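You operate a simulated robot arm through the tools that you are given. There is no shell and no other tool.

You are at the controls of a simulated robot arm. One attempt, no reset.

JOB
Lock out the carrier at the main switch, then try start.
Fine: panel stop before the switch; hasp over it, lock pin in to its collar.

The check looks at the end state, three seconds after you hand in, the way a careful person would. Anything else that was tipped, shoved, dropped, spilled or broken makes it a failure.

ROBOT AND FRAMES
A 6-joint arm with a three-finger gripper, fixed in place. Base frame: the origin is at the foot of the arm, x ahead of it, y to its left, z up; the work surface is at about z = 860. Readings come in mm, degrees, newtons and seconds.
Its first joint turns from -166.0 to 166.0 degrees. Payload 4.89 kg.
The TCP is the grasp point between the finger pads, 30 mm short of the fingertips. In the tool frame z runs along the fingers and y along their closing line. Largest opening 164 mm; the body of the gripper starts 125 mm behind the TCP.
Orientation is told as [roll, pitch, yaw] about the base's x, y, z axes, in that order, counted from this pose: with the fingers straight down and closing along the base's y, the tool's x points along the base's -x, its y along +y and its z along -z.

CONTROLS
- The arm moves only by the tool drive_tool. Its arguments are lists of equal length, an entry for each row: "slide": the shift along the tool's x, y, z in m, a list of three; "rotation": the turn, a rotation vector about the tool's x, y, z in rad, a list of three; "grip": the gripper command, from -1 (shut) to 1 (fully open), values between in proportion. In form: {"slide": [[dx, dy, dz], ...], "rotation": [[rx, ry, rz], ...], "grip": [grip, ...]}. A call has 1 to 20 rows; each row is the pose to reach, as a shift and turn from the pose commanded when the call began, along the tool's axes at that moment. A row lasts 0.2 s, in which the tool goes at most 50 mm and 8.6 degrees; a call with a longer step from one row to the next is refused whole, and so is a gripper value outside its range. Where a pose cannot be reached the arm comes as near as it can. A force on the tool above 90 N (or 10 N above the force at the start of the call, whichever is more), or a blocked arm, ends the call early, and 0.2 s more pass. Each finger travels about 108 mm/s and halts on what it meets, pressing with about 28 N; the grip force reading is that of the motor and also rises with nothing between the fingers. The clock runs only during rows and for 0.2 s after the last one: add rows that repeat a pose to give the fingers time. The reply holds the time, the measured pose of the TCP, the force on the tool along the base axes, the opening and the grip force, in the units named above and with some noise, with the torque about the TCP (base axes, N m) and any sound that the robot's microphone picked up.
- Cameras (640 x 400 px; columns grow to the right, rows downward): "scene" is fixed at [220, -650.8, 1459.2]; the picture's right is [0.08, -1.00, 0.00], its down [-0.76, -0.06, -0.65] and it looks along [0.65, 0.05, -0.76] (base axes); focal length 255 px, centre (320, 200). "wrist" rides on the gripper at [76, -2, -152] in the tool frame; the picture's right is [0.02, 1.00, 0.00], its down [-0.88, 0.02, -0.47] and it looks along [-0.47, 0.01, 0.88] (tool axes); focal length 247 px, centre (320, 200). There is no depth. A picture from a camera that has moved, and an enlarged one, comes with that camera's place and axes in the base frame and with its lens.
- camera(camera): a new picture of that camera. It takes no simulated time.
- raise_lower(by): slides the trunk up (or, below 0, down) by that many mm; the arm rides with it, the base frame stays. It gives what a move gives, with no picture.
- enlarge(camera, box): a new picture of the part [left, top, right, bottom] of that camera's present view, enlarged. It takes no simulated time.
- sign_off(): hands the job in; it is judged then, once.

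Nothing tells you positions but the pictures and the camera data. Unless the task says otherwise, let go and move clear before handing in.

The tools are called after "Emit:" as a command line: name --argument value ..., lists and objects as JSON in quotes. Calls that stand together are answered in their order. drive_tool: Moves the arm, as the interface text tells. Its arguments: {"type":"object","properties":{"slide":{"type":"array"},"rotation":{"type":"array"},"grip":{"type":"array"}},"required":["slide","rotation","grip"]} The other tools are called the same way: raise_lower (by) slides the trunk up or down; camera (camera) takes a picture; enlarge (camera, box) takes an enlarged picture of a part of a camera's view; sign_off () hands the job in.

At the start:

```text
t: 0.0
ee_pos: [626.9, -289.8, 1194.1]
tool_rot: [-0.1, 0.0, 0.0]
contact_force: [0.3, 0.3, 0.0]
wrist_torque: [-0.02, 0.01, -0.05]
gripper_width: 164.0
grip_force: 0.1
trunk travel left (down, up): [-175.0, 215.0]
```

scene: 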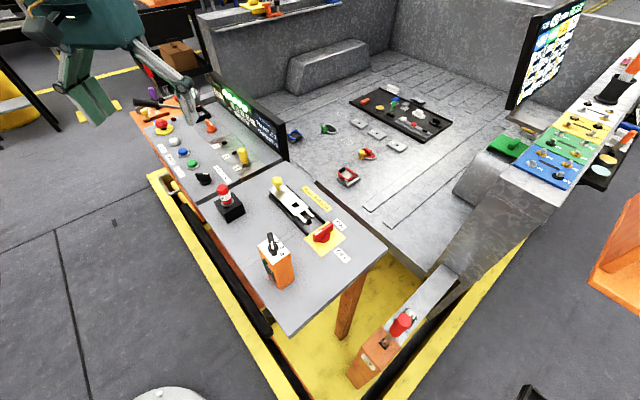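
wrist: 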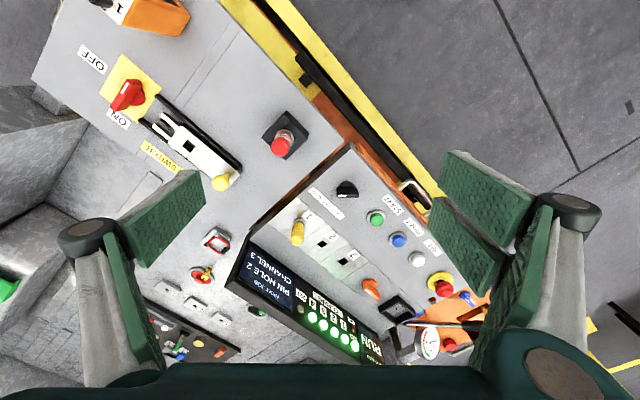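

I see a control desk with a panel (buttons, a screen reading "PIN HOLE 2 / CHANNEL 3"), a red rotary main switch on a yellow plate with a hasp slide, a red-topped item on a black holder and an orange padlock-like box. I'll enlarge the views first to read the labels.

Emit:
enlarge --camera "scene" --box '[130, 70, 290, 190]'

Emit:
enlarge --camera "scene" --box '[190, 160, 390, 300]'

Emit:
enlarge --camera "wrist" --box '[220, 140, 480, 370]'

Emit:
enlarge --camera "wrist" --box '[40, 0, 320, 200]'

Emit:
enlarge --camera "scene" --box '[480, 0, 640, 200]'

Emit:
enlarge --camera "scene" --box '[270, 80, 460, 200]'

```text
3.33 times, centred on (210, 130) of scene
camera zoom: at [220.0, -650.8, 1459.2], right [0.08, -1.0, 0.0], down [-0.76, -0.06, -0.65], along [0.65, 0.05, -0.76], focal length 850 px, centre (687, 433)
```

zoom: 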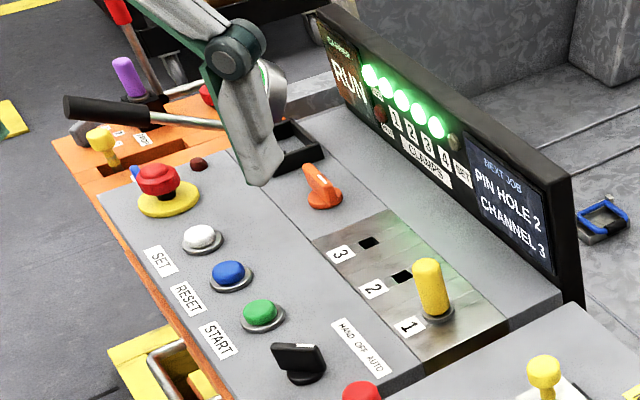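

```text
2.86 times, centred on (290, 230) of scene
camera zoom: at [220.0, -650.8, 1459.2], right [0.08, -1.0, 0.0], down [-0.76, -0.06, -0.65], along [0.65, 0.05, -0.76], focal length 729 px, centre (406, 114)
```

zoom: 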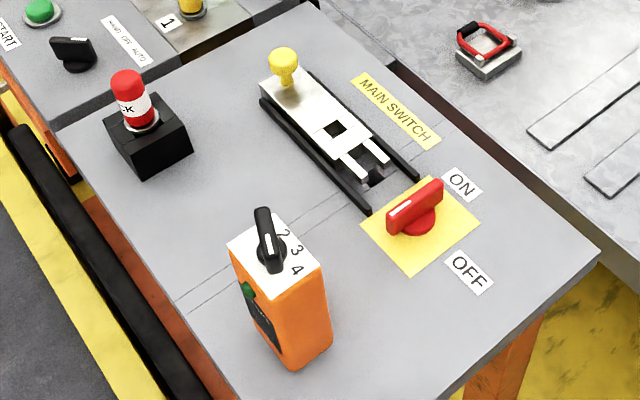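

```text
1.74 times, centred on (350, 255) of wrist
camera zoom: at [551.3, -292.2, 1347.8], right [-0.02, 1.0, 0.0], down [0.88, 0.02, 0.47], along [0.47, 0.01, -0.88], focal length 430 px, centre (268, 104)
```

zoom: 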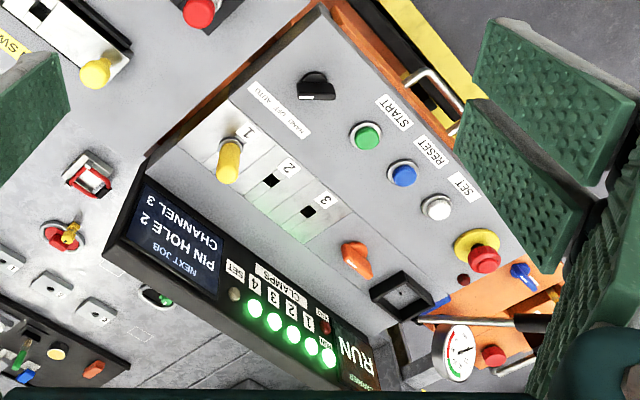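

```text
2.00 times, centred on (180, 100) of wrist
camera zoom: at [551.3, -292.2, 1347.8], right [-0.02, 1.0, 0.0], down [0.88, 0.02, 0.47], along [0.47, 0.01, -0.88], focal length 494 px, centre (600, 400)
```

zoom: 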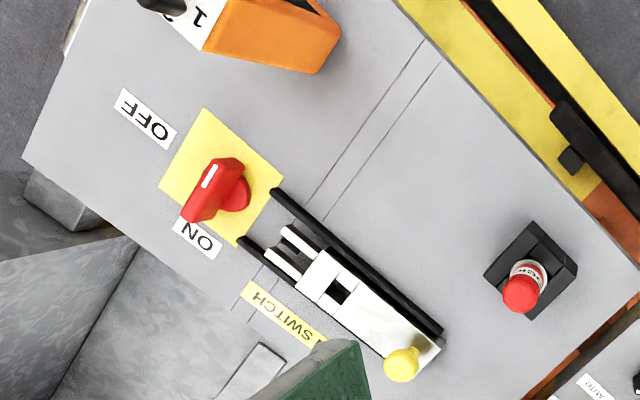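

```text
2.00 times, centred on (560, 100) of scene
camera zoom: at [220.0, -650.8, 1459.2], right [0.08, -1.0, 0.0], down [-0.76, -0.06, -0.65], along [0.65, 0.05, -0.76], focal length 510 px, centre (-160, 400)
```

zoom: 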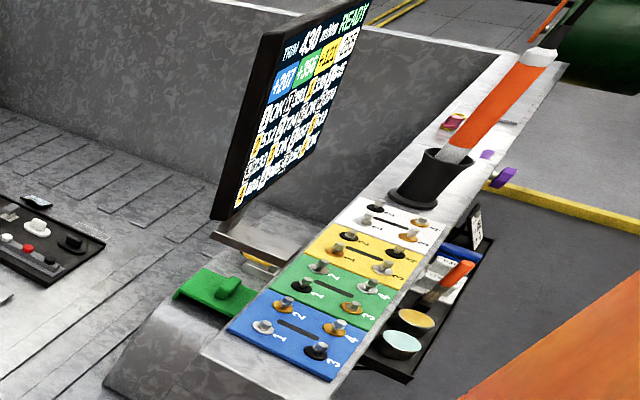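

```text
3.33 times, centred on (365, 140) of scene
camera zoom: at [220.0, -650.8, 1459.2], right [0.08, -1.0, 0.0], down [-0.76, -0.06, -0.65], along [0.65, 0.05, -0.76], focal length 850 px, centre (170, 400)
```

zoom: 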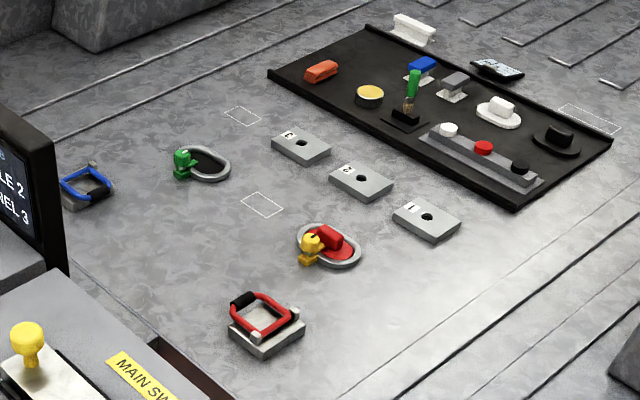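

The desk is rotated about 45° with the panel far out. I'll zoom in further on individual features before planning.

Emit:
enlarge --camera "scene" --box '[200, 170, 264, 210]'

Emit:
enlarge --camera "scene" --box '[256, 165, 352, 265]'

Emit:
enlarge --camera "scene" --box '[340, 290, 436, 390]'

Emit:
enlarge --camera "wrist" --box '[380, 220, 508, 320]'

Emit:
enlarge --camera "wrist" --box '[90, 50, 250, 200]'

Emit:
enlarge --camera "wrist" --box '[240, 90, 340, 170]'

Emit:
enlarge --camera "wrist" --box '[230, 240, 390, 370]'

```text
10.00 times, centred on (232, 190) of scene
camera zoom: at [220.0, -650.8, 1459.2], right [0.08, -1.0, 0.0], down [-0.76, -0.06, -0.65], along [0.65, 0.05, -0.76], focal length 2552 px, centre (1200, 300)
```

zoom: 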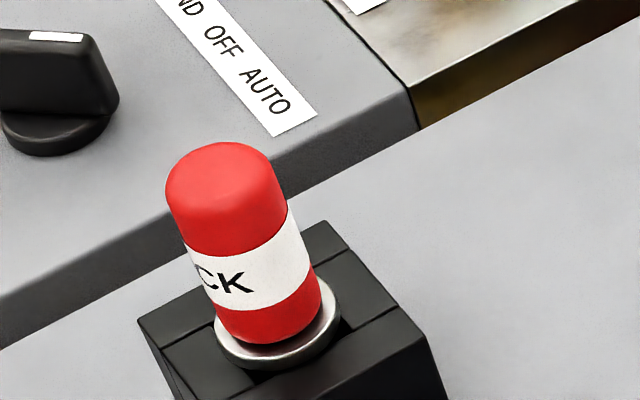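

```text
4.00 times, centred on (304, 215) of scene
camera zoom: at [220.0, -650.8, 1459.2], right [0.08, -1.0, 0.0], down [-0.76, -0.06, -0.65], along [0.65, 0.05, -0.76], focal length 1021 px, centre (384, 140)
```

zoom: 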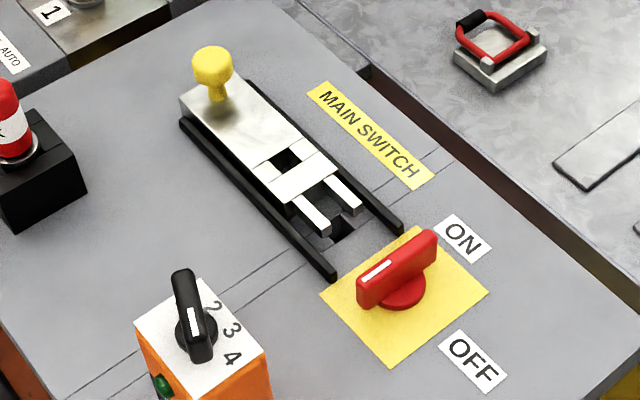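

```text
4.00 times, centred on (388, 340) of scene
camera zoom: at [220.0, -650.8, 1459.2], right [0.08, -1.0, 0.0], down [-0.76, -0.06, -0.65], along [0.65, 0.05, -0.76], focal length 1021 px, centre (48, -360)
```

zoom: 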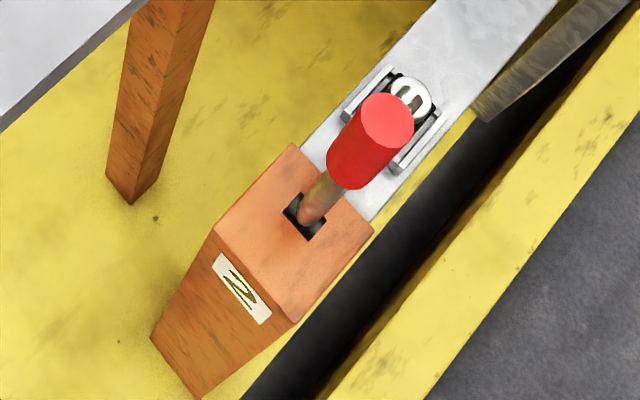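

```text
4.00 times, centred on (444, 270) of wrist
camera zoom: at [551.3, -292.2, 1347.8], right [-0.02, 1.0, 0.0], down [0.88, 0.02, 0.47], along [0.47, 0.01, -0.88], focal length 988 px, centre (-176, -80)
```

zoom: 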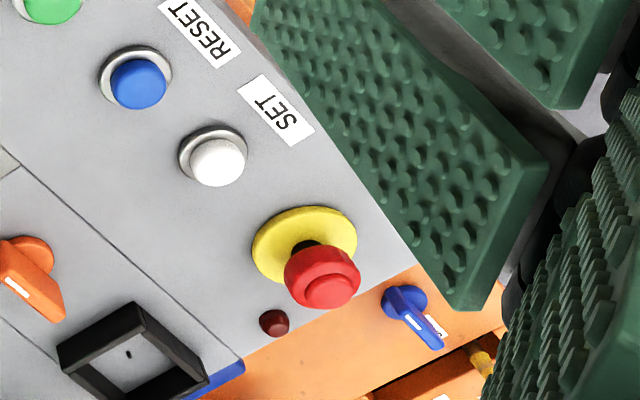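

```text
2.67 times, centred on (170, 125) of wrist
camera zoom: at [551.3, -292.2, 1347.8], right [-0.02, 1.0, 0.0], down [0.88, 0.02, 0.47], along [0.47, 0.01, -0.88], focal length 659 px, centre (720, 400)
```

zoom: 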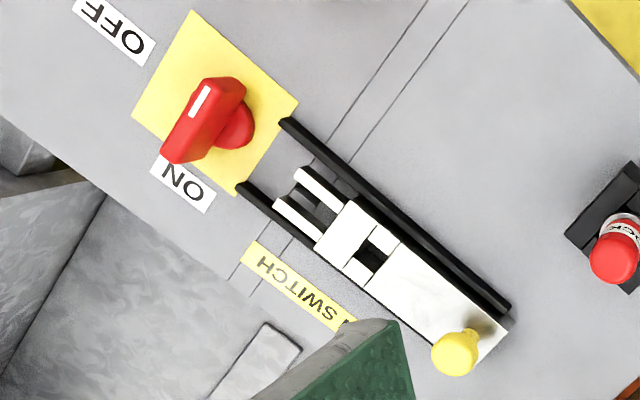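

```text
5.00 times, centred on (290, 130) of wrist
camera zoom: at [551.3, -292.2, 1347.8], right [-0.02, 1.0, 0.0], down [0.88, 0.02, 0.47], along [0.47, 0.01, -0.88], focal length 1235 px, centre (470, 550)
```

zoom: 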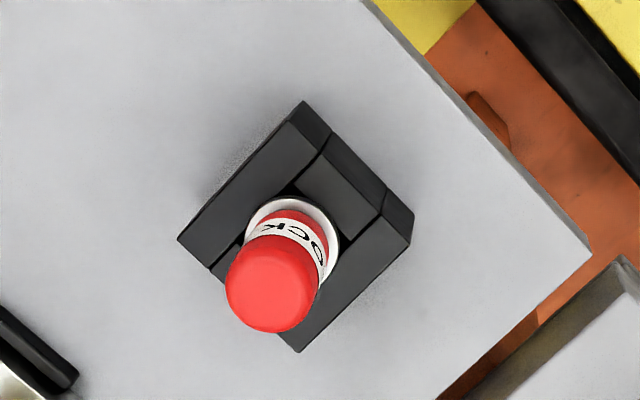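

```text
3.08 times, centred on (310, 305) of wrist
camera zoom: at [551.3, -292.2, 1347.8], right [-0.02, 1.0, 0.0], down [0.88, 0.02, 0.47], along [0.47, 0.01, -0.88], focal length 760 px, centre (351, -123)
```

zoom: 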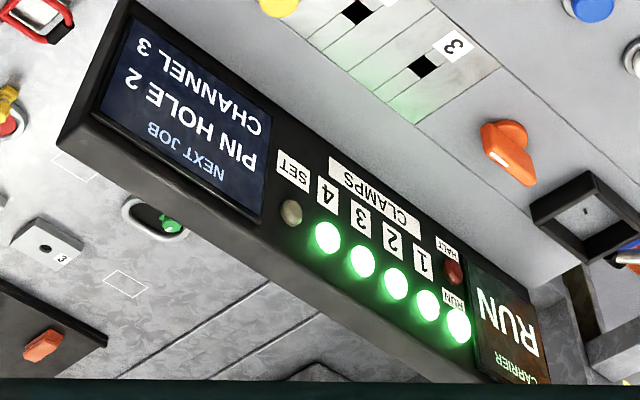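

The panel stop is the red mushroom on the yellow ring (about 1065, 53), START is the green button (about 855, -155), the main switch is at about (593, -634) and the lock pin is in its block at about (663, -353). I'll move the wrist camera over the switch and hasp for a closer look.

Emit:
drive_tool --slide '[[0.0125, -0.0385, 0.006], [0.025, -0.077, 0.012], [0.0375, -0.1155, 0.018], [0.05, -0.154, 0.024], [0.0625, -0.1925, 0.03], [0.075, -0.231, 0.037], [0.087, -0.27, 0.044], [0.087, -0.27, 0.044]]' --rotation '[[0, 0, 0], [0, 0, 0], [0, 0, 0], [0, 0, 0], [0, 0, 0], [0, 0, 0], [0, 0, 0], [0, 0, 0]]' --grip '[1, 1, 1, 1, 1, 1, 1, 1]'

Emit:
camera --camera "wrist"

Emit:
camera --camera "scene"

```text
t: 1.8
ee_pos: [540.3, -561.0, 1151.3]
tool_rot: [0.0, 0.1, 0.0]
contact_force: [0.5, -0.4, -0.6]
wrist_torque: [0.08, 0.06, -0.01]
gripper_width: 164.1
grip_force: 0.1
trunk travel left (down, up): [-175.0, 215.0]
```

```text
taken
camera wrist: at [464.3, -562.3, 1304.0], right [-0.02, 1.0, 0.0], down [0.88, 0.02, 0.47], along [0.47, 0.01, -0.88], focal length 247 px, centre (320, 200)
```

wrist: 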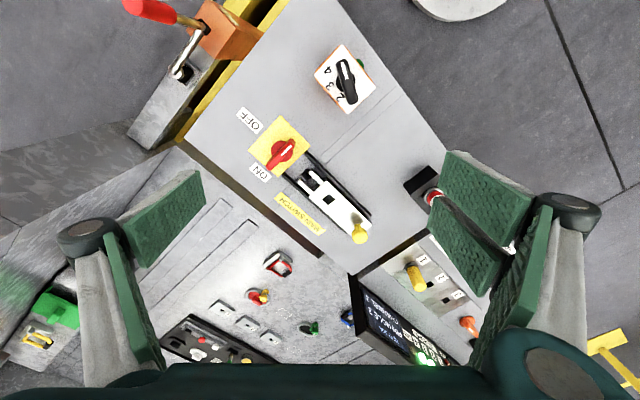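

```text
taken
```

scene: 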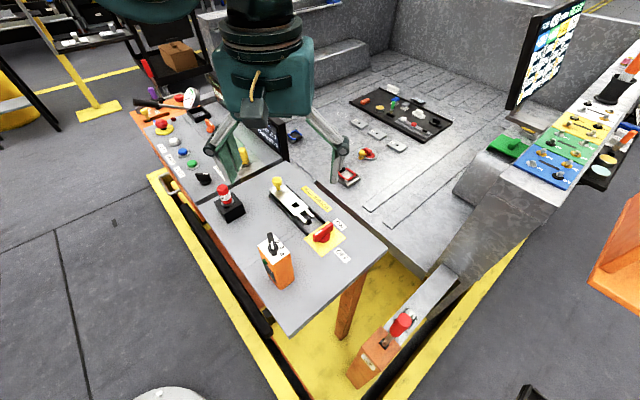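

Emit:
enlarge --camera "wrist" --box '[230, 100, 390, 250]'

Emit:
enlarge --camera "wrist" --box '[240, 105, 340, 205]'

Emit:
enlarge --camera "wrist" --box '[290, 160, 380, 250]'

Emit:
enlarge --camera "scene" --box '[130, 90, 230, 180]'

```text
2.67 times, centred on (310, 175) of wrist
camera zoom: at [464.3, -562.3, 1304.0], right [-0.02, 1.0, 0.0], down [0.88, 0.02, 0.47], along [0.47, 0.01, -0.88], focal length 659 px, centre (347, 267)
```

zoom: 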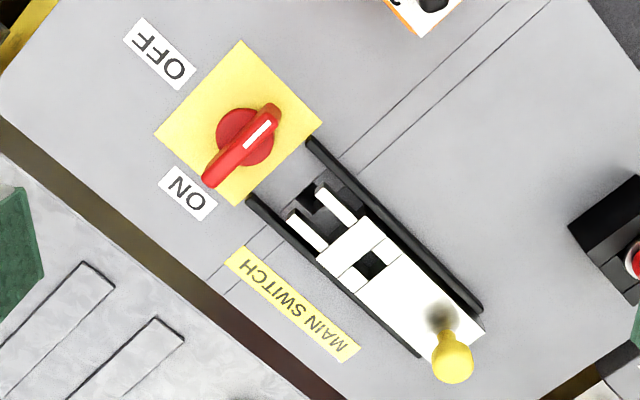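

```text
4.00 times, centred on (290, 155) of wrist
camera zoom: at [464.3, -562.3, 1304.0], right [-0.02, 1.0, 0.0], down [0.88, 0.02, 0.47], along [0.47, 0.01, -0.88], focal length 988 px, centre (440, 380)
```

zoom: 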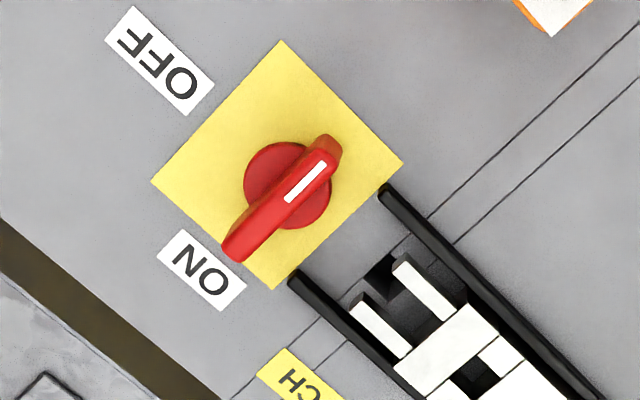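

```text
4.44 times, centred on (335, 205) of wrist
camera zoom: at [464.3, -562.3, 1304.0], right [-0.02, 1.0, 0.0], down [0.88, 0.02, 0.47], along [0.47, 0.01, -0.88], focal length 1098 px, centre (253, 178)
```

zoom: 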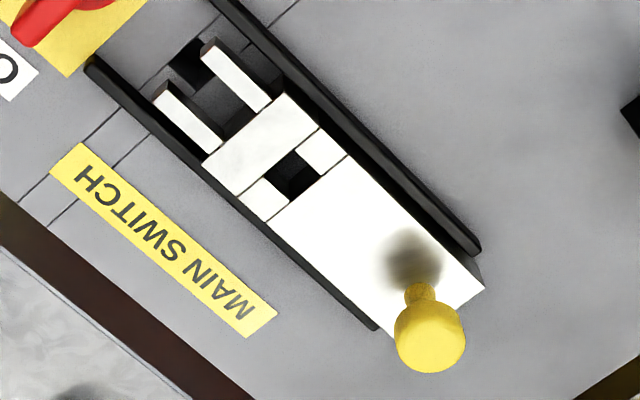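

```text
4.44 times, centred on (180, 135) of scene
camera zoom: at [220.0, -650.8, 1459.2], right [0.08, -1.0, 0.0], down [-0.76, -0.06, -0.65], along [0.65, 0.05, -0.76], focal length 1134 px, centre (942, 489)
```

zoom: 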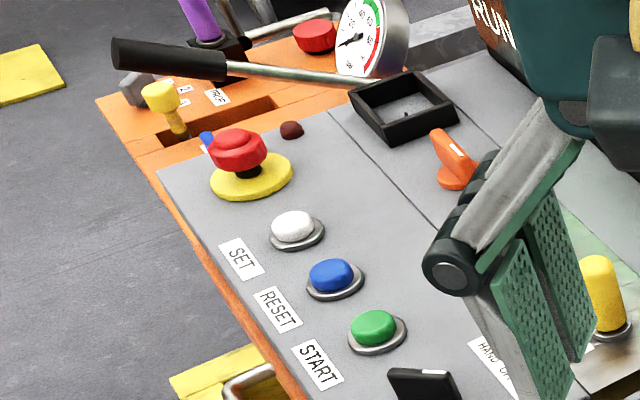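

The rail/hasp line runs at 45° toward the switch, and a dark desk hole shows under the hasp tines. Next I'll move the camera over the panel to locate the stop button and START precisely.

Emit:
drive_tool --slide '[[-0.0238, 0.0408, 0], [-0.0477, 0.0817, 0], [-0.0715, 0.1225, 0], [-0.0954, 0.1634, 0], [-0.1192, 0.2042, 0], [-0.1431, 0.2451, 0], [-0.1669, 0.2859, 0], [-0.1908, 0.3268, 0], [-0.2146, 0.3676, 0], [-0.2385, 0.4085, 0], [-0.2623, 0.4493, 0], [-0.2862, 0.4902, 0], [-0.31, 0.531, 0], [-0.31, 0.531, 0]]' --rotation '[[0, 0, 0], [0, 0, 0], [0, 0, 0], [0, 0, 0], [0, 0, 0], [0, 0, 0], [0, 0, 0], [0, 0, 0], [0, 0, 0], [0, 0, 0], [0, 0, 0], [0, 0, 0], [0, 0, 0], [0, 0, 0]]' --grip '[1, 1, 1, 1, 1, 1, 1, 1, 1, 1, 1, 1, 1, 1]'

Emit:
camera --camera "wrist"

Emit:
camera --camera "scene"

```text
t: 4.8
ee_pos: [850.5, -27.3, 1151.9]
tool_rot: [0.0, 0.0, -0.1]
contact_force: [0.2, 0.2, -0.3]
wrist_torque: [-0.07, 0.1, 0.0]
gripper_width: 163.7
grip_force: 0.1
trunk travel left (down, up): [-175.0, 215.0]
```

```text
taken
camera wrist: at [774.4, -29.5, 1304.0], right [-0.02, 1.0, 0.0], down [0.88, 0.02, 0.47], along [0.47, 0.01, -0.88], focal length 247 px, centre (320, 200)
```

wrist: 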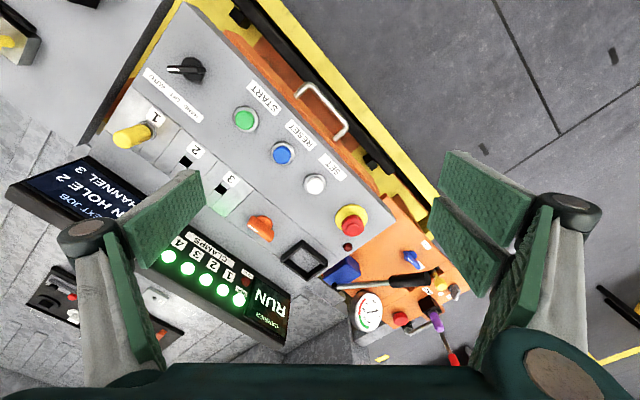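

```text
taken
```

scene: 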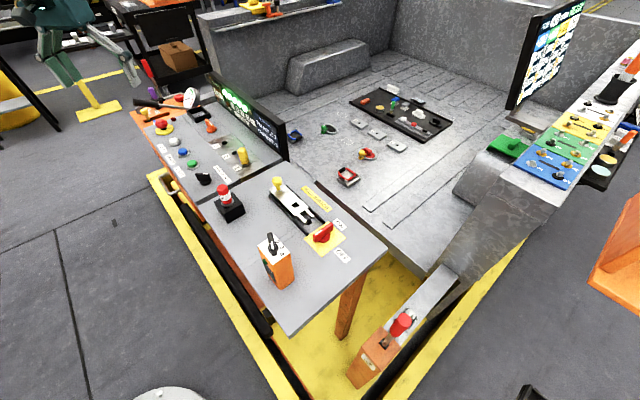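

Emit:
enlarge --camera "wrist" --box '[290, 150, 410, 270]'

Emit:
enlarge --camera "wrist" --box '[140, 40, 300, 160]'

Emit:
enlarge --camera "scene" --box '[130, 80, 200, 140]'

Emit:
enlarge --camera "scene" --box '[160, 130, 220, 190]'

```text
3.33 times, centred on (350, 210) of wrist
camera zoom: at [774.4, -29.5, 1304.0], right [-0.02, 1.0, 0.0], down [0.88, 0.02, 0.47], along [0.47, 0.01, -0.88], focal length 823 px, centre (220, 167)
```

zoom: 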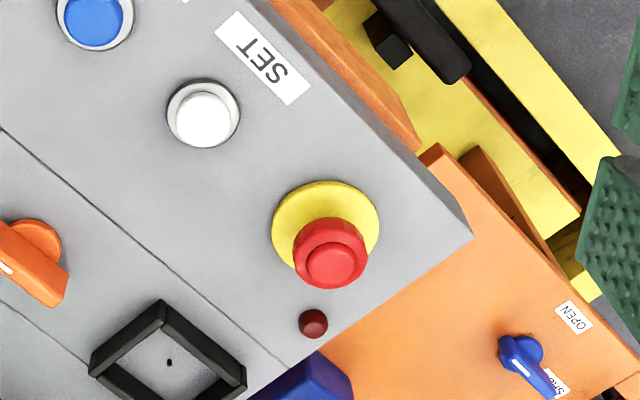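

```text
3.33 times, centred on (220, 100) of wrist
camera zoom: at [774.4, -29.5, 1304.0], right [-0.02, 1.0, 0.0], down [0.88, 0.02, 0.47], along [0.47, 0.01, -0.88], focal length 823 px, centre (653, 533)
```

zoom: 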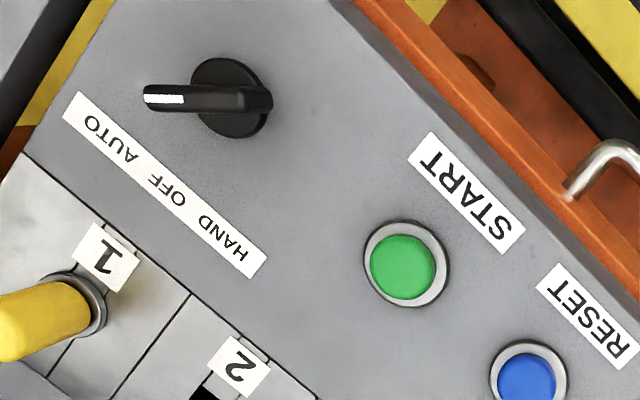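

```text
6.67 times, centred on (165, 110) of scene
camera zoom: at [220.0, -650.8, 1459.2], right [0.08, -1.0, 0.0], down [-0.76, -0.06, -0.65], along [0.65, 0.05, -0.76], focal length 1701 px, centre (1353, 800)
```

zoom: 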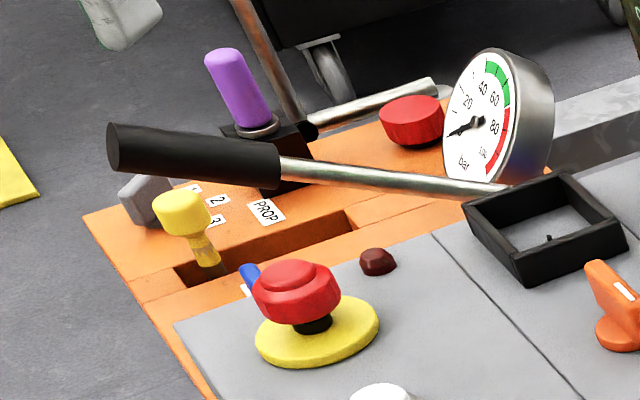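

```text
6.67 times, centred on (190, 160) of scene
camera zoom: at [220.0, -650.8, 1459.2], right [0.08, -1.0, 0.0], down [-0.76, -0.06, -0.65], along [0.65, 0.05, -0.76], focal length 1701 px, centre (1187, 467)
```

zoom: 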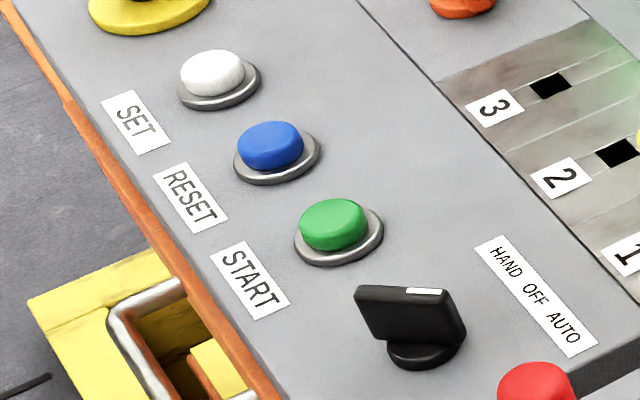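

The panel stop's top is at about (1055, 45, 898), and START's top is at about (855, -155, 873). The stop is beyond tool-down reach, so I'll close the gripper, tilt the tool outward about 30° and hover over the stop.

Emit:
drive_tool --slide '[[-0.0196, 0.0072, 0.0182], [-0.0393, 0.0145, 0.0364], [-0.059, 0.0217, 0.0546], [-0.0786, 0.0289, 0.0728], [-0.0983, 0.0362, 0.091], [-0.1179, 0.0434, 0.1091], [-0.1376, 0.0506, 0.1273], [-0.1572, 0.0578, 0.1455], [-0.1769, 0.0651, 0.1637], [-0.1965, 0.0723, 0.1819], [-0.1965, 0.0723, 0.1819], [-0.1965, 0.0723, 0.1819]]' --rotation '[[0, -0.0524, 0], [0, -0.1047, 0], [0, -0.1571, 0], [0, -0.2094, 0], [0, -0.2618, 0], [0, -0.3142, 0], [0, -0.3665, 0], [0, -0.4189, 0], [0, -0.4712, 0], [0, -0.5236, 0], [0, -0.5236, 0], [0, -0.5236, 0]]' --grip '[-1, -1, -1, -1, -1, -1, -1, -1, -1, -1, -1, -1]'

Emit:
camera --camera "wrist"

Emit:
camera --camera "scene"

```text
t: 7.4
ee_pos: [1046.5, 43.0, 969.7]
tool_rot: [0.0, -29.9, 0.0]
contact_force: [0.9, 0.4, 0.0]
wrist_torque: [0.01, 0.02, -0.02]
gripper_width: 0.0
grip_force: 28.2
trunk travel left (down, up): [-175.0, 215.0]
```

```text
taken
camera wrist: at [904.9, 40.9, 1063.1], right [-0.02, 1.0, -0.01], down [0.53, 0.02, 0.85], along [0.85, 0.01, -0.53], focal length 247 px, centre (320, 200)
```

wrist: 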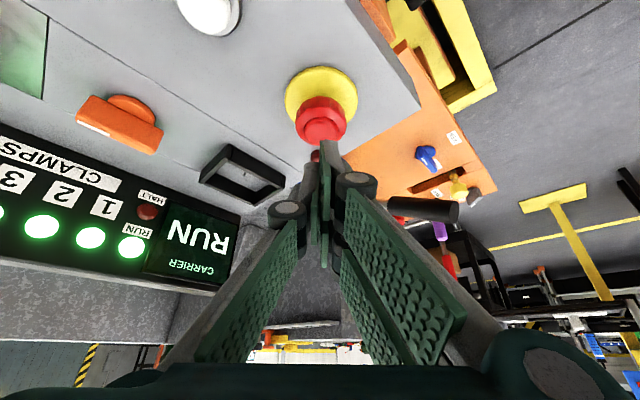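

```text
taken
```

scene: 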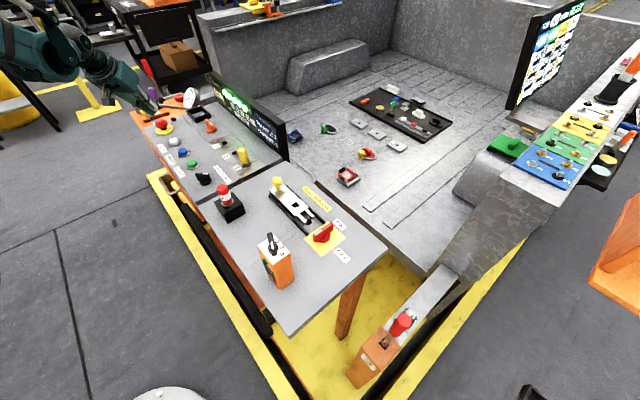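

The tips hover over the stop's centre. Now I'll press straight down in small steps.

Emit:
drive_tool --slide '[[0.01, 0, 0.0173], [0.016, 0, 0.0277], [0.018, 0, 0.0312], [0.0195, 0, 0.0338], [0.021, 0, 0.0364], [0.0225, 0, 0.039], [0.024, 0, 0.0416]]' --rotation '[[0, 0, 0], [0, 0, 0], [0, 0, 0], [0, 0, 0], [0, 0, 0], [0, 0, 0], [0, 0, 0]]' --grip '[-1, -1, -1, -1, -1, -1, -1]'

Emit:
camera --camera "wrist"

Emit:
enlarge --camera "scene" --box '[120, 60, 300, 180]'

```text
t: 9.1
ee_pos: [1043.5, 41.5, 928.8]
tool_rot: [0.0, -30.4, 0.0]
contact_force: [-25.0, -0.9, 72.2]
wrist_torque: [0.14, 1.23, -0.04]
gripper_width: 0.2
grip_force: 27.8
trunk travel left (down, up): [-175.0, 215.0]
stopped in row 7: the force on the tool passed its limit at 92 N (the readings are from after the stop); the commanded pose is now the measured one
```

```text
taken
camera wrist: at [901.6, 40.6, 1021.7], right [-0.02, 1.0, -0.01], down [0.52, 0.02, 0.85], along [0.85, 0.01, -0.52], focal length 247 px, centre (320, 200)
```

wrist: 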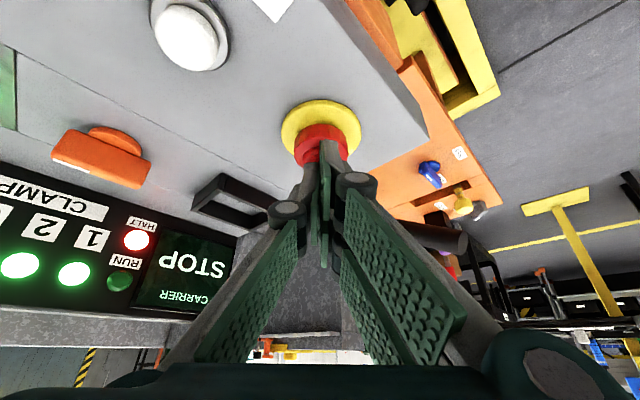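

```text
3.33 times, centred on (210, 120) of scene
camera zoom: at [220.0, -650.8, 1459.2], right [0.08, -1.0, 0.0], down [-0.76, -0.06, -0.65], along [0.65, 0.05, -0.76], focal length 850 px, centre (687, 467)
```

zoom: 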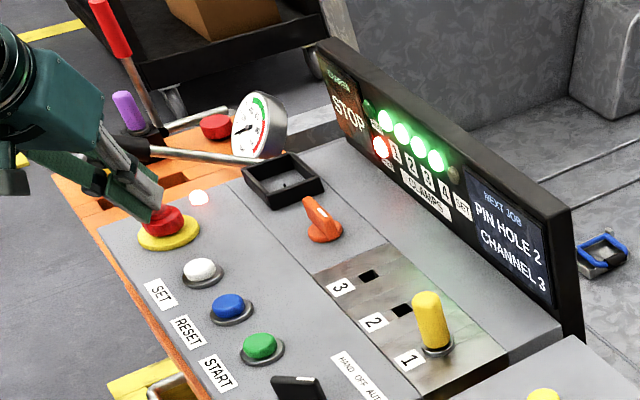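

The display now reads CARRIER STOP with the HALT lamp lit. I'll back straight off, then un-tilt and check that it stayed latched.

Emit:
drive_tool --slide '[[-0.0202, 0, -0.0345], [-0.0405, 0, -0.069], [-0.0246, 0, -0.1056], [-0.0086, 0, -0.1422], [0.0073, 0, -0.1788], [0.0232, 0, -0.2153], [0.0392, 0, -0.2519], [0.0551, 0, -0.2885], [0.0551, 0, -0.2885]]' --rotation '[[0, 0, 0], [0, 0, 0], [0, 0.0885, 0], [0, 0.1769, 0], [0, 0.2654, 0], [0, 0.3538, 0], [0, 0.4423, 0], [0, 0.5306, 0], [0, 0.5306, 0]]' --grip '[-1, -1, -1, -1, -1, -1, -1, -1, -1]'

Emit:
enlarge --camera "scene" --box '[120, 60, 300, 180]'

```text
t: 11.1
ee_pos: [854.6, 41.0, 1145.5]
tool_rot: [-0.1, 0.2, 0.1]
contact_force: [-0.2, 0.4, 0.5]
wrist_torque: [-0.01, -0.08, 0.0]
gripper_width: 0.2
grip_force: 27.2
trunk travel left (down, up): [-175.0, 215.0]
```

```text
3.33 times, centred on (210, 120) of scene
camera zoom: at [220.0, -650.8, 1459.2], right [0.08, -1.0, 0.0], down [-0.76, -0.06, -0.65], along [0.65, 0.05, -0.76], focal length 850 px, centre (687, 467)
```

zoom: 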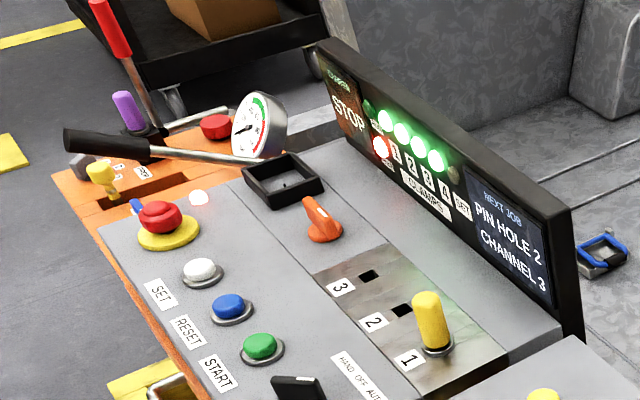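

The stop is latched. Next I'll travel to above the main switch, yawing -45° so the fingers close across the handle bar.

Emit:
drive_tool --slide '[[0.0163, -0.0421, 0.0028], [0.0326, -0.0841, 0.0057], [0.0489, -0.1262, 0.0085], [0.0652, -0.1683, 0.0114], [0.0814, -0.2103, 0.0142], [0.0977, -0.2524, 0.0171], [0.114, -0.2944, 0.0199], [0.1303, -0.3365, 0.0228], [0.1466, -0.3786, 0.0256], [0.1629, -0.4206, 0.0284], [0.1792, -0.4627, 0.0313], [0.1955, -0.5048, 0.0341], [0.2117, -0.5468, 0.037], [0.228, -0.5889, 0.0398], [0.2443, -0.6309, 0.0427], [0.2606, -0.673, 0.0455], [0.2606, -0.673, 0.0455]]' --rotation '[[0, 0, 0.0491], [0, 0, 0.0982], [0, 0, 0.1473], [0, 0, 0.1963], [0, 0, 0.2454], [0, 0, 0.2945], [0, 0, 0.3436], [0, 0, 0.3927], [0, 0, 0.4418], [0, 0, 0.4909], [0, 0, 0.54], [0, 0, 0.589], [0, 0, 0.6381], [0, 0, 0.6872], [0, 0, 0.7363], [0, 0, 0.7854], [0, 0, 0.7854]]' --grip '[-1, -1, -1, -1, -1, -0.27, -0.27, -0.27, -0.27, -0.27, -0.27, -0.27, -0.27, -0.27, -0.27, -0.27, -0.27]'

Emit:
camera --camera "wrist"

Emit:
camera --camera "scene"

```text
t: 14.7
ee_pos: [592.5, -631.4, 1100.7]
tool_rot: [-0.1, 0.2, -45.1]
contact_force: [0.0, -1.0, -1.0]
wrist_torque: [0.05, 0.05, 0.0]
gripper_width: 59.7
grip_force: 0.0
trunk travel left (down, up): [-175.0, 215.0]
```

```text
taken
camera wrist: at [539.6, -578.4, 1253.8], right [0.69, 0.72, 0.0], down [0.64, -0.61, 0.47], along [0.34, -0.33, -0.88], focal length 247 px, centre (320, 200)
```

wrist: 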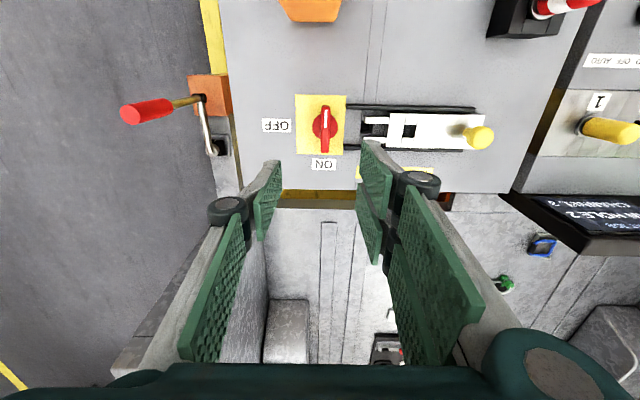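

```text
taken
```

scene: 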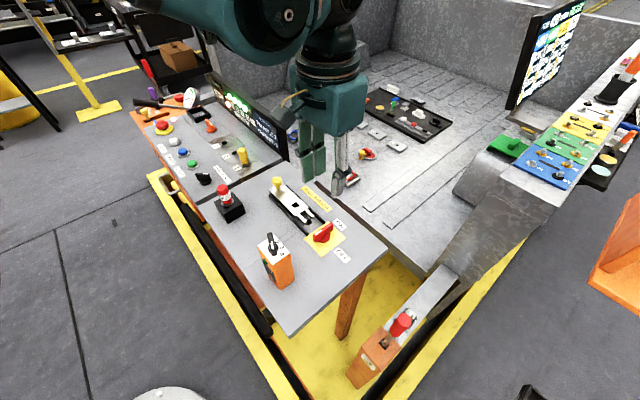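

Emit:
enlarge --camera "wrist" --box '[250, 80, 510, 190]'

Emit:
enlarge --camera "wrist" --box '[285, 80, 405, 170]'

Emit:
enlarge --camera "wrist" --box '[340, 90, 500, 170]'

```text
2.46 times, centred on (380, 135) of wrist
camera zoom: at [539.6, -578.4, 1253.8], right [0.69, 0.72, 0.0], down [0.64, -0.61, 0.47], along [0.34, -0.33, -0.88], focal length 608 px, centre (172, 360)
```

zoom: 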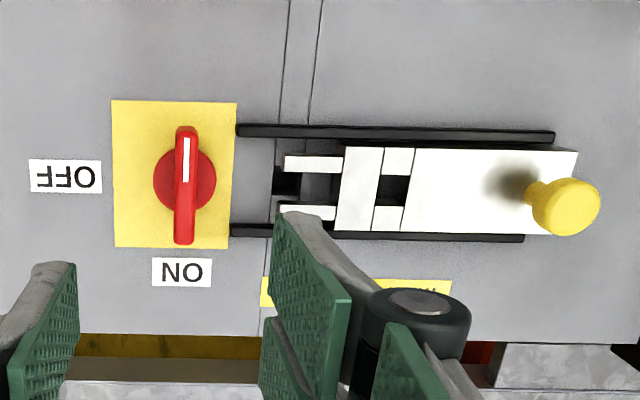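

```text
4.44 times, centred on (345, 125) of wrist
camera zoom: at [539.6, -578.4, 1253.8], right [0.69, 0.72, 0.0], down [0.64, -0.61, 0.47], along [0.34, -0.33, -0.88], focal length 1098 px, centre (209, 533)
```

zoom: 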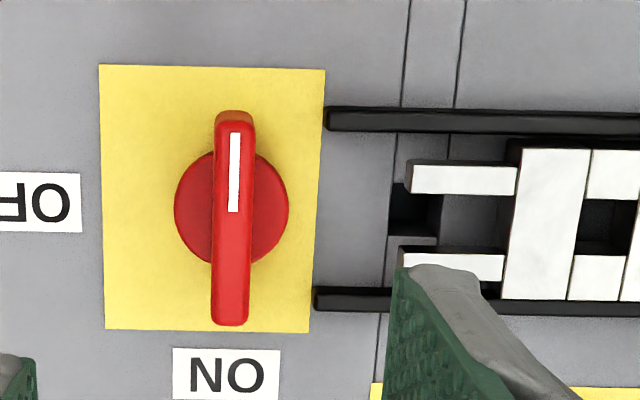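

```text
4.00 times, centred on (420, 130) of wrist
camera zoom: at [539.6, -578.4, 1253.8], right [0.69, 0.72, 0.0], down [0.64, -0.61, 0.47], along [0.34, -0.33, -0.88], focal length 988 px, centre (-80, 480)
```

zoom: 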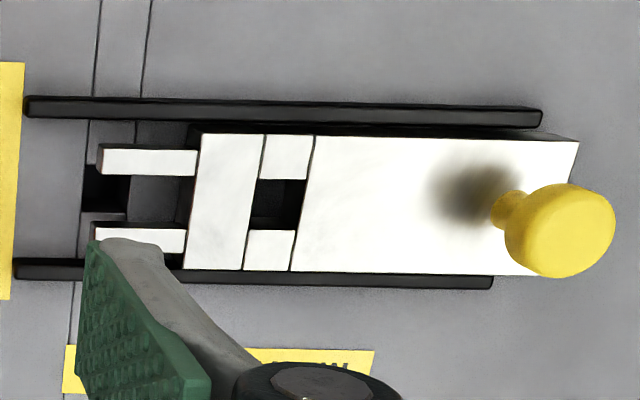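

The bar is 6–7 mm off the tool axis along the closing line. I'll shift by that, lower to about z = 960 and check again.

Emit:
drive_tool --slide '[[0, 0.0069, 0.04], [0, 0.0069, 0.08], [0, 0.0069, 0.12], [0, 0.0069, 0.14], [0, 0.0069, 0.14]]' --rotation '[[0, 0, 0], [0, 0, 0], [0, 0, 0], [0, 0, 0], [0, 0, 0]]' --grip '[-0.27, -0.27, -0.27, -0.27, -0.27]'

Emit:
camera --camera "wrist"

Emit:
enlarge --camera "scene" --box '[240, 150, 400, 270]'

```text
t: 15.9
ee_pos: [598.9, -625.9, 959.4]
tool_rot: [-0.2, 0.2, -45.1]
contact_force: [0.4, 0.0, -0.3]
wrist_torque: [0.03, 0.06, 0.03]
gripper_width: 59.9
grip_force: 0.0
trunk travel left (down, up): [-175.0, 215.0]
```

```text
taken
camera wrist: at [544.7, -572.6, 1113.5], right [0.69, 0.72, 0.0], down [0.64, -0.61, 0.47], along [0.34, -0.33, -0.88], focal length 247 px, centre (320, 200)
```

wrist: 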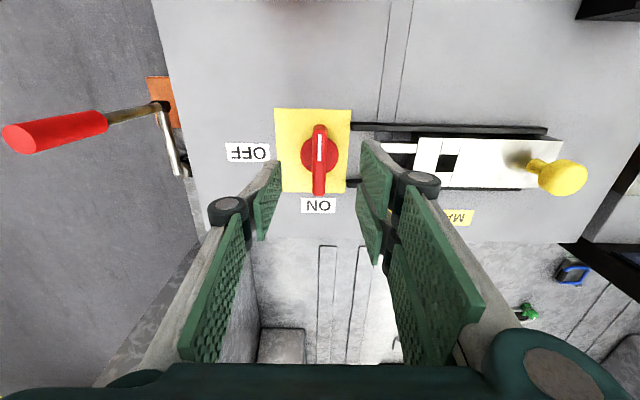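

```text
3.33 times, centred on (320, 210) of scene
camera zoom: at [220.0, -650.8, 1459.2], right [0.08, -1.0, 0.0], down [-0.76, -0.06, -0.65], along [0.65, 0.05, -0.76], focal length 850 px, centre (320, 167)
```

zoom: 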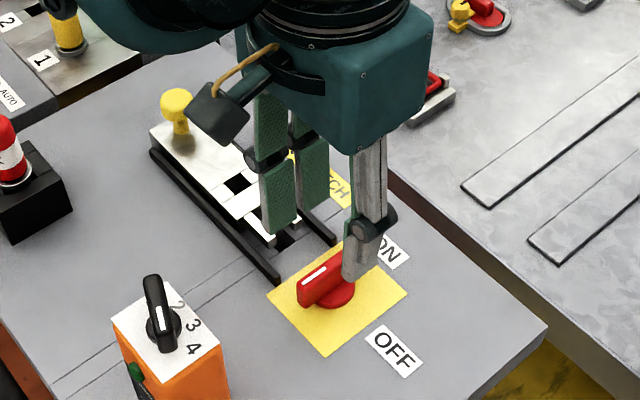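

Aligned on the bar. Lowering to grip height and closing on the handle.

Emit:
drive_tool --slide '[[0, 0, 0.025], [0, 0, 0.045], [0, 0, 0.053], [0, 0, 0.053], [0, 0, 0.053], [0, 0, 0.053], [0, 0, 0.053]]' --rotation '[[0, 0, 0], [0, 0, 0], [0, 0, 0], [0, 0, 0], [0, 0, 0], [0, 0, 0], [0, 0, 0]]' --grip '[-0.27, -0.27, -0.27, -0.6, -1, -1, -1]'

Emit:
camera --camera "wrist"

Emit:
enlarge --camera "scene" --box '[240, 150, 400, 270]'

```text
t: 17.5
ee_pos: [598.2, -625.9, 906.8]
tool_rot: [-0.2, 0.1, -45.0]
contact_force: [-3.9, 1.1, -5.1]
wrist_torque: [-0.07, 0.07, 0.01]
gripper_width: 12.4
grip_force: 45.5
trunk travel left (down, up): [-175.0, 215.0]
```

```text
taken
camera wrist: at [543.6, -572.6, 1060.2], right [0.69, 0.72, 0.0], down [0.64, -0.61, 0.47], along [0.34, -0.33, -0.88], focal length 247 px, centre (320, 200)
```

wrist: 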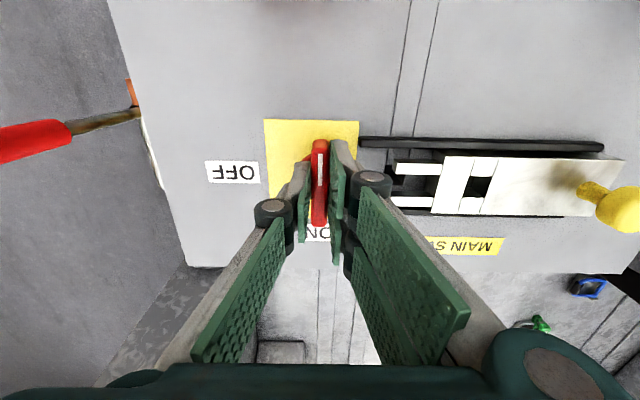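

```text
3.33 times, centred on (320, 210) of scene
camera zoom: at [220.0, -650.8, 1459.2], right [0.08, -1.0, 0.0], down [-0.76, -0.06, -0.65], along [0.65, 0.05, -0.76], focal length 850 px, centre (320, 167)
```

zoom: 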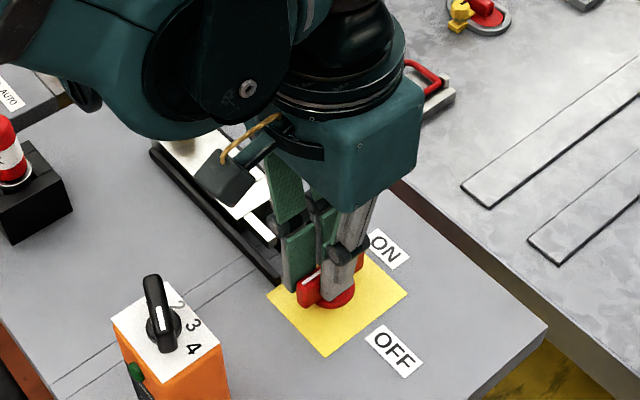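

The handle is gripped with little side load. I'll try a small clockwise turn (ON toward OFF) and watch the torque.

Emit:
drive_tool --slide '[[0, 0, 0], [0, 0, 0], [0, 0, 0]]' --rotation '[[0, 0, 0.08], [0, 0, 0.16], [0, 0, 0.24]]' --grip '[-1, -1, -1]'

Emit:
camera --camera "wrist"

```text
t: 18.3
ee_pos: [599.0, -624.3, 908.7]
tool_rot: [-0.2, 0.2, -58.7]
contact_force: [7.9, 15.1, 3.9]
wrist_torque: [0.51, -0.2, 2.66]
gripper_width: 21.5
grip_force: 45.3
trunk travel left (down, up): [-175.0, 215.0]
```

```text
taken
camera wrist: at [558.7, -559.6, 1060.9], right [0.84, 0.54, 0.0], down [0.47, -0.74, 0.47], along [0.25, -0.4, -0.88], focal length 247 px, centre (320, 200)
```

wrist: 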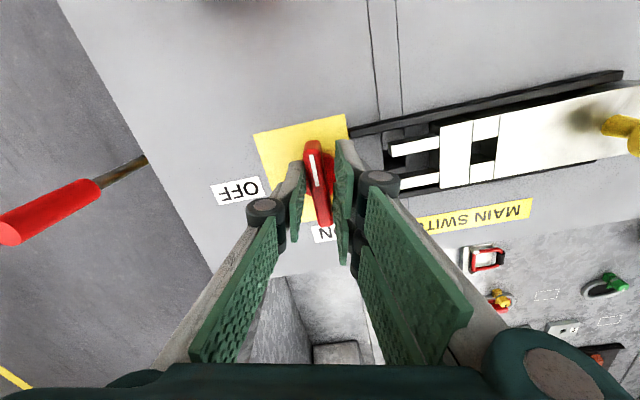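

The bar resisted clockwise: the fingers were pried open and torque rose to 2.7 N·m. I'll return to the start angle and test the other direction just as gently.

Emit:
drive_tool --slide '[[0, 0, 0], [0, 0, 0], [0, 0, 0], [0, 0, 0]]' --rotation '[[0, 0, -0.08], [0, 0, -0.16], [0, 0, -0.24], [0, 0, -0.24]]' --grip '[-1, -1, -1, -1]'

Emit:
camera --camera "wrist"

```text
t: 19.3
ee_pos: [597.3, -625.8, 907.3]
tool_rot: [-0.2, 0.3, -45.0]
contact_force: [12.8, 0.5, -0.9]
wrist_torque: [-0.64, -0.96, 0.05]
gripper_width: 13.0
grip_force: 44.9
trunk travel left (down, up): [-175.0, 215.0]
```

```text
taken
camera wrist: at [543.9, -572.8, 1060.1], right [0.69, 0.72, 0.0], down [0.64, -0.61, 0.47], along [0.34, -0.33, -0.88], focal length 247 px, centre (320, 200)
```

wrist: 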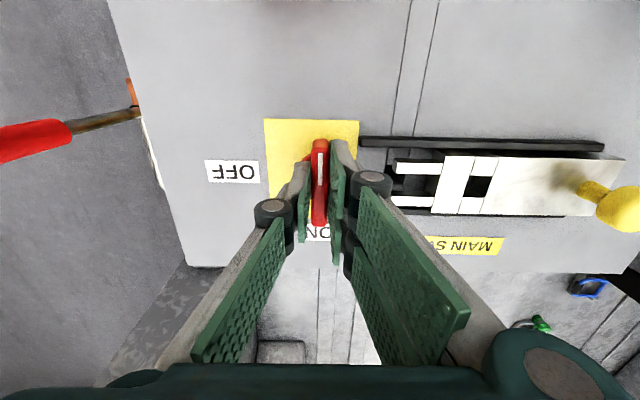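

Emit:
drive_tool --slide '[[0, 0, 0], [0, 0, 0], [0, 0, 0]]' --rotation '[[0, 0, -0.08], [0, 0, -0.16], [0, 0, -0.24]]' --grip '[-1, -1, -1]'

Emit:
camera --camera "wrist"

```text
t: 20.1
ee_pos: [597.8, -628.0, 907.0]
tool_rot: [-0.3, 0.3, -31.3]
contact_force: [1.7, -14.5, 0.6]
wrist_torque: [-0.69, -0.52, -0.02]
gripper_width: 12.8
grip_force: 44.7
trunk travel left (down, up): [-175.0, 215.0]
```

```text
taken
camera wrist: at [532.3, -588.3, 1060.3], right [0.5, 0.87, 0.0], down [0.77, -0.44, 0.47], along [0.4, -0.24, -0.88], focal length 247 px, centre (320, 200)
```

wrist: 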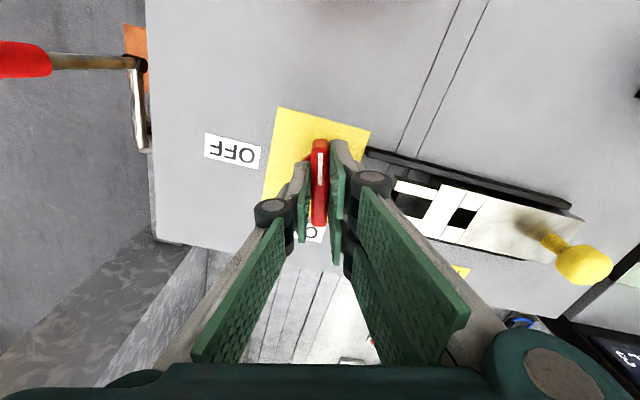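

Counter-clockwise turns freely with no torque, and the white mark is heading for OFF. I'll continue the turn to the full 90°.

Emit:
drive_tool --slide '[[0, 0, 0], [0, 0, 0], [0, 0, 0], [0, 0, 0], [0, 0, 0], [0, 0, 0], [0, 0, 0], [0, 0, 0], [0, 0, 0], [0, 0, 0], [0, 0, 0], [0, 0, 0]]' --rotation '[[0, 0, -0.111], [0, 0, -0.222], [0, 0, -0.333], [0, 0, -0.444], [0, 0, -0.555], [0, 0, -0.666], [0, 0, -0.777], [0, 0, -0.888], [0, 0, -0.999], [0, 0, -1.11], [0, 0, -1.221], [0, 0, -1.332]]' --grip '[-1, -1, -1, -1, -1, -1, -1, -1, -1, -1, -1, -1]'

Emit:
camera --camera "wrist"

Emit:
camera --camera "scene"

```text
t: 21.9
ee_pos: [597.7, -630.3, 907.6]
tool_rot: [-0.1, 0.3, 19.9]
contact_force: [-6.6, -19.0, -6.2]
wrist_torque: [-0.35, 0.21, -0.07]
gripper_width: 13.0
grip_force: 45.6
trunk travel left (down, up): [-175.0, 215.0]
stopped in row 9: the force on the tool passed its limit at 92 N (the readings are from after the stop); the commanded pose is now the measured one
```

```text
taken
camera wrist: at [527.1, -656.9, 1060.4], right [-0.36, 0.93, 0.0], down [0.82, 0.32, 0.47], along [0.44, 0.17, -0.88], focal length 247 px, centre (320, 200)
```

wrist: 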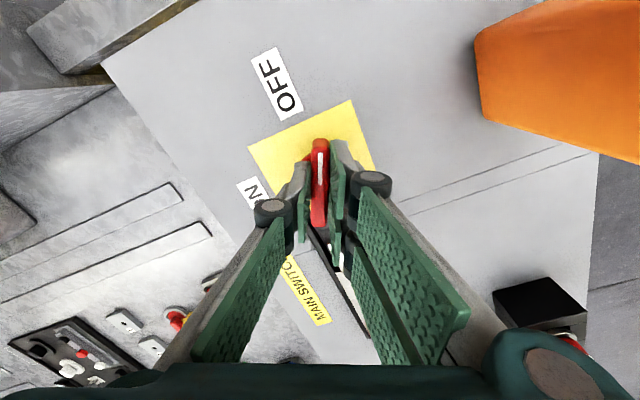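

```text
taken
```

scene: 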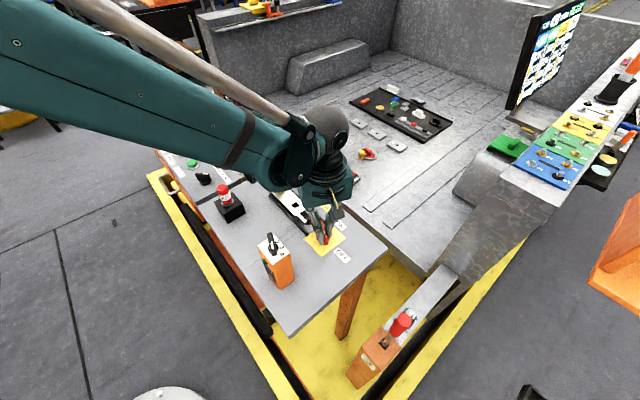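

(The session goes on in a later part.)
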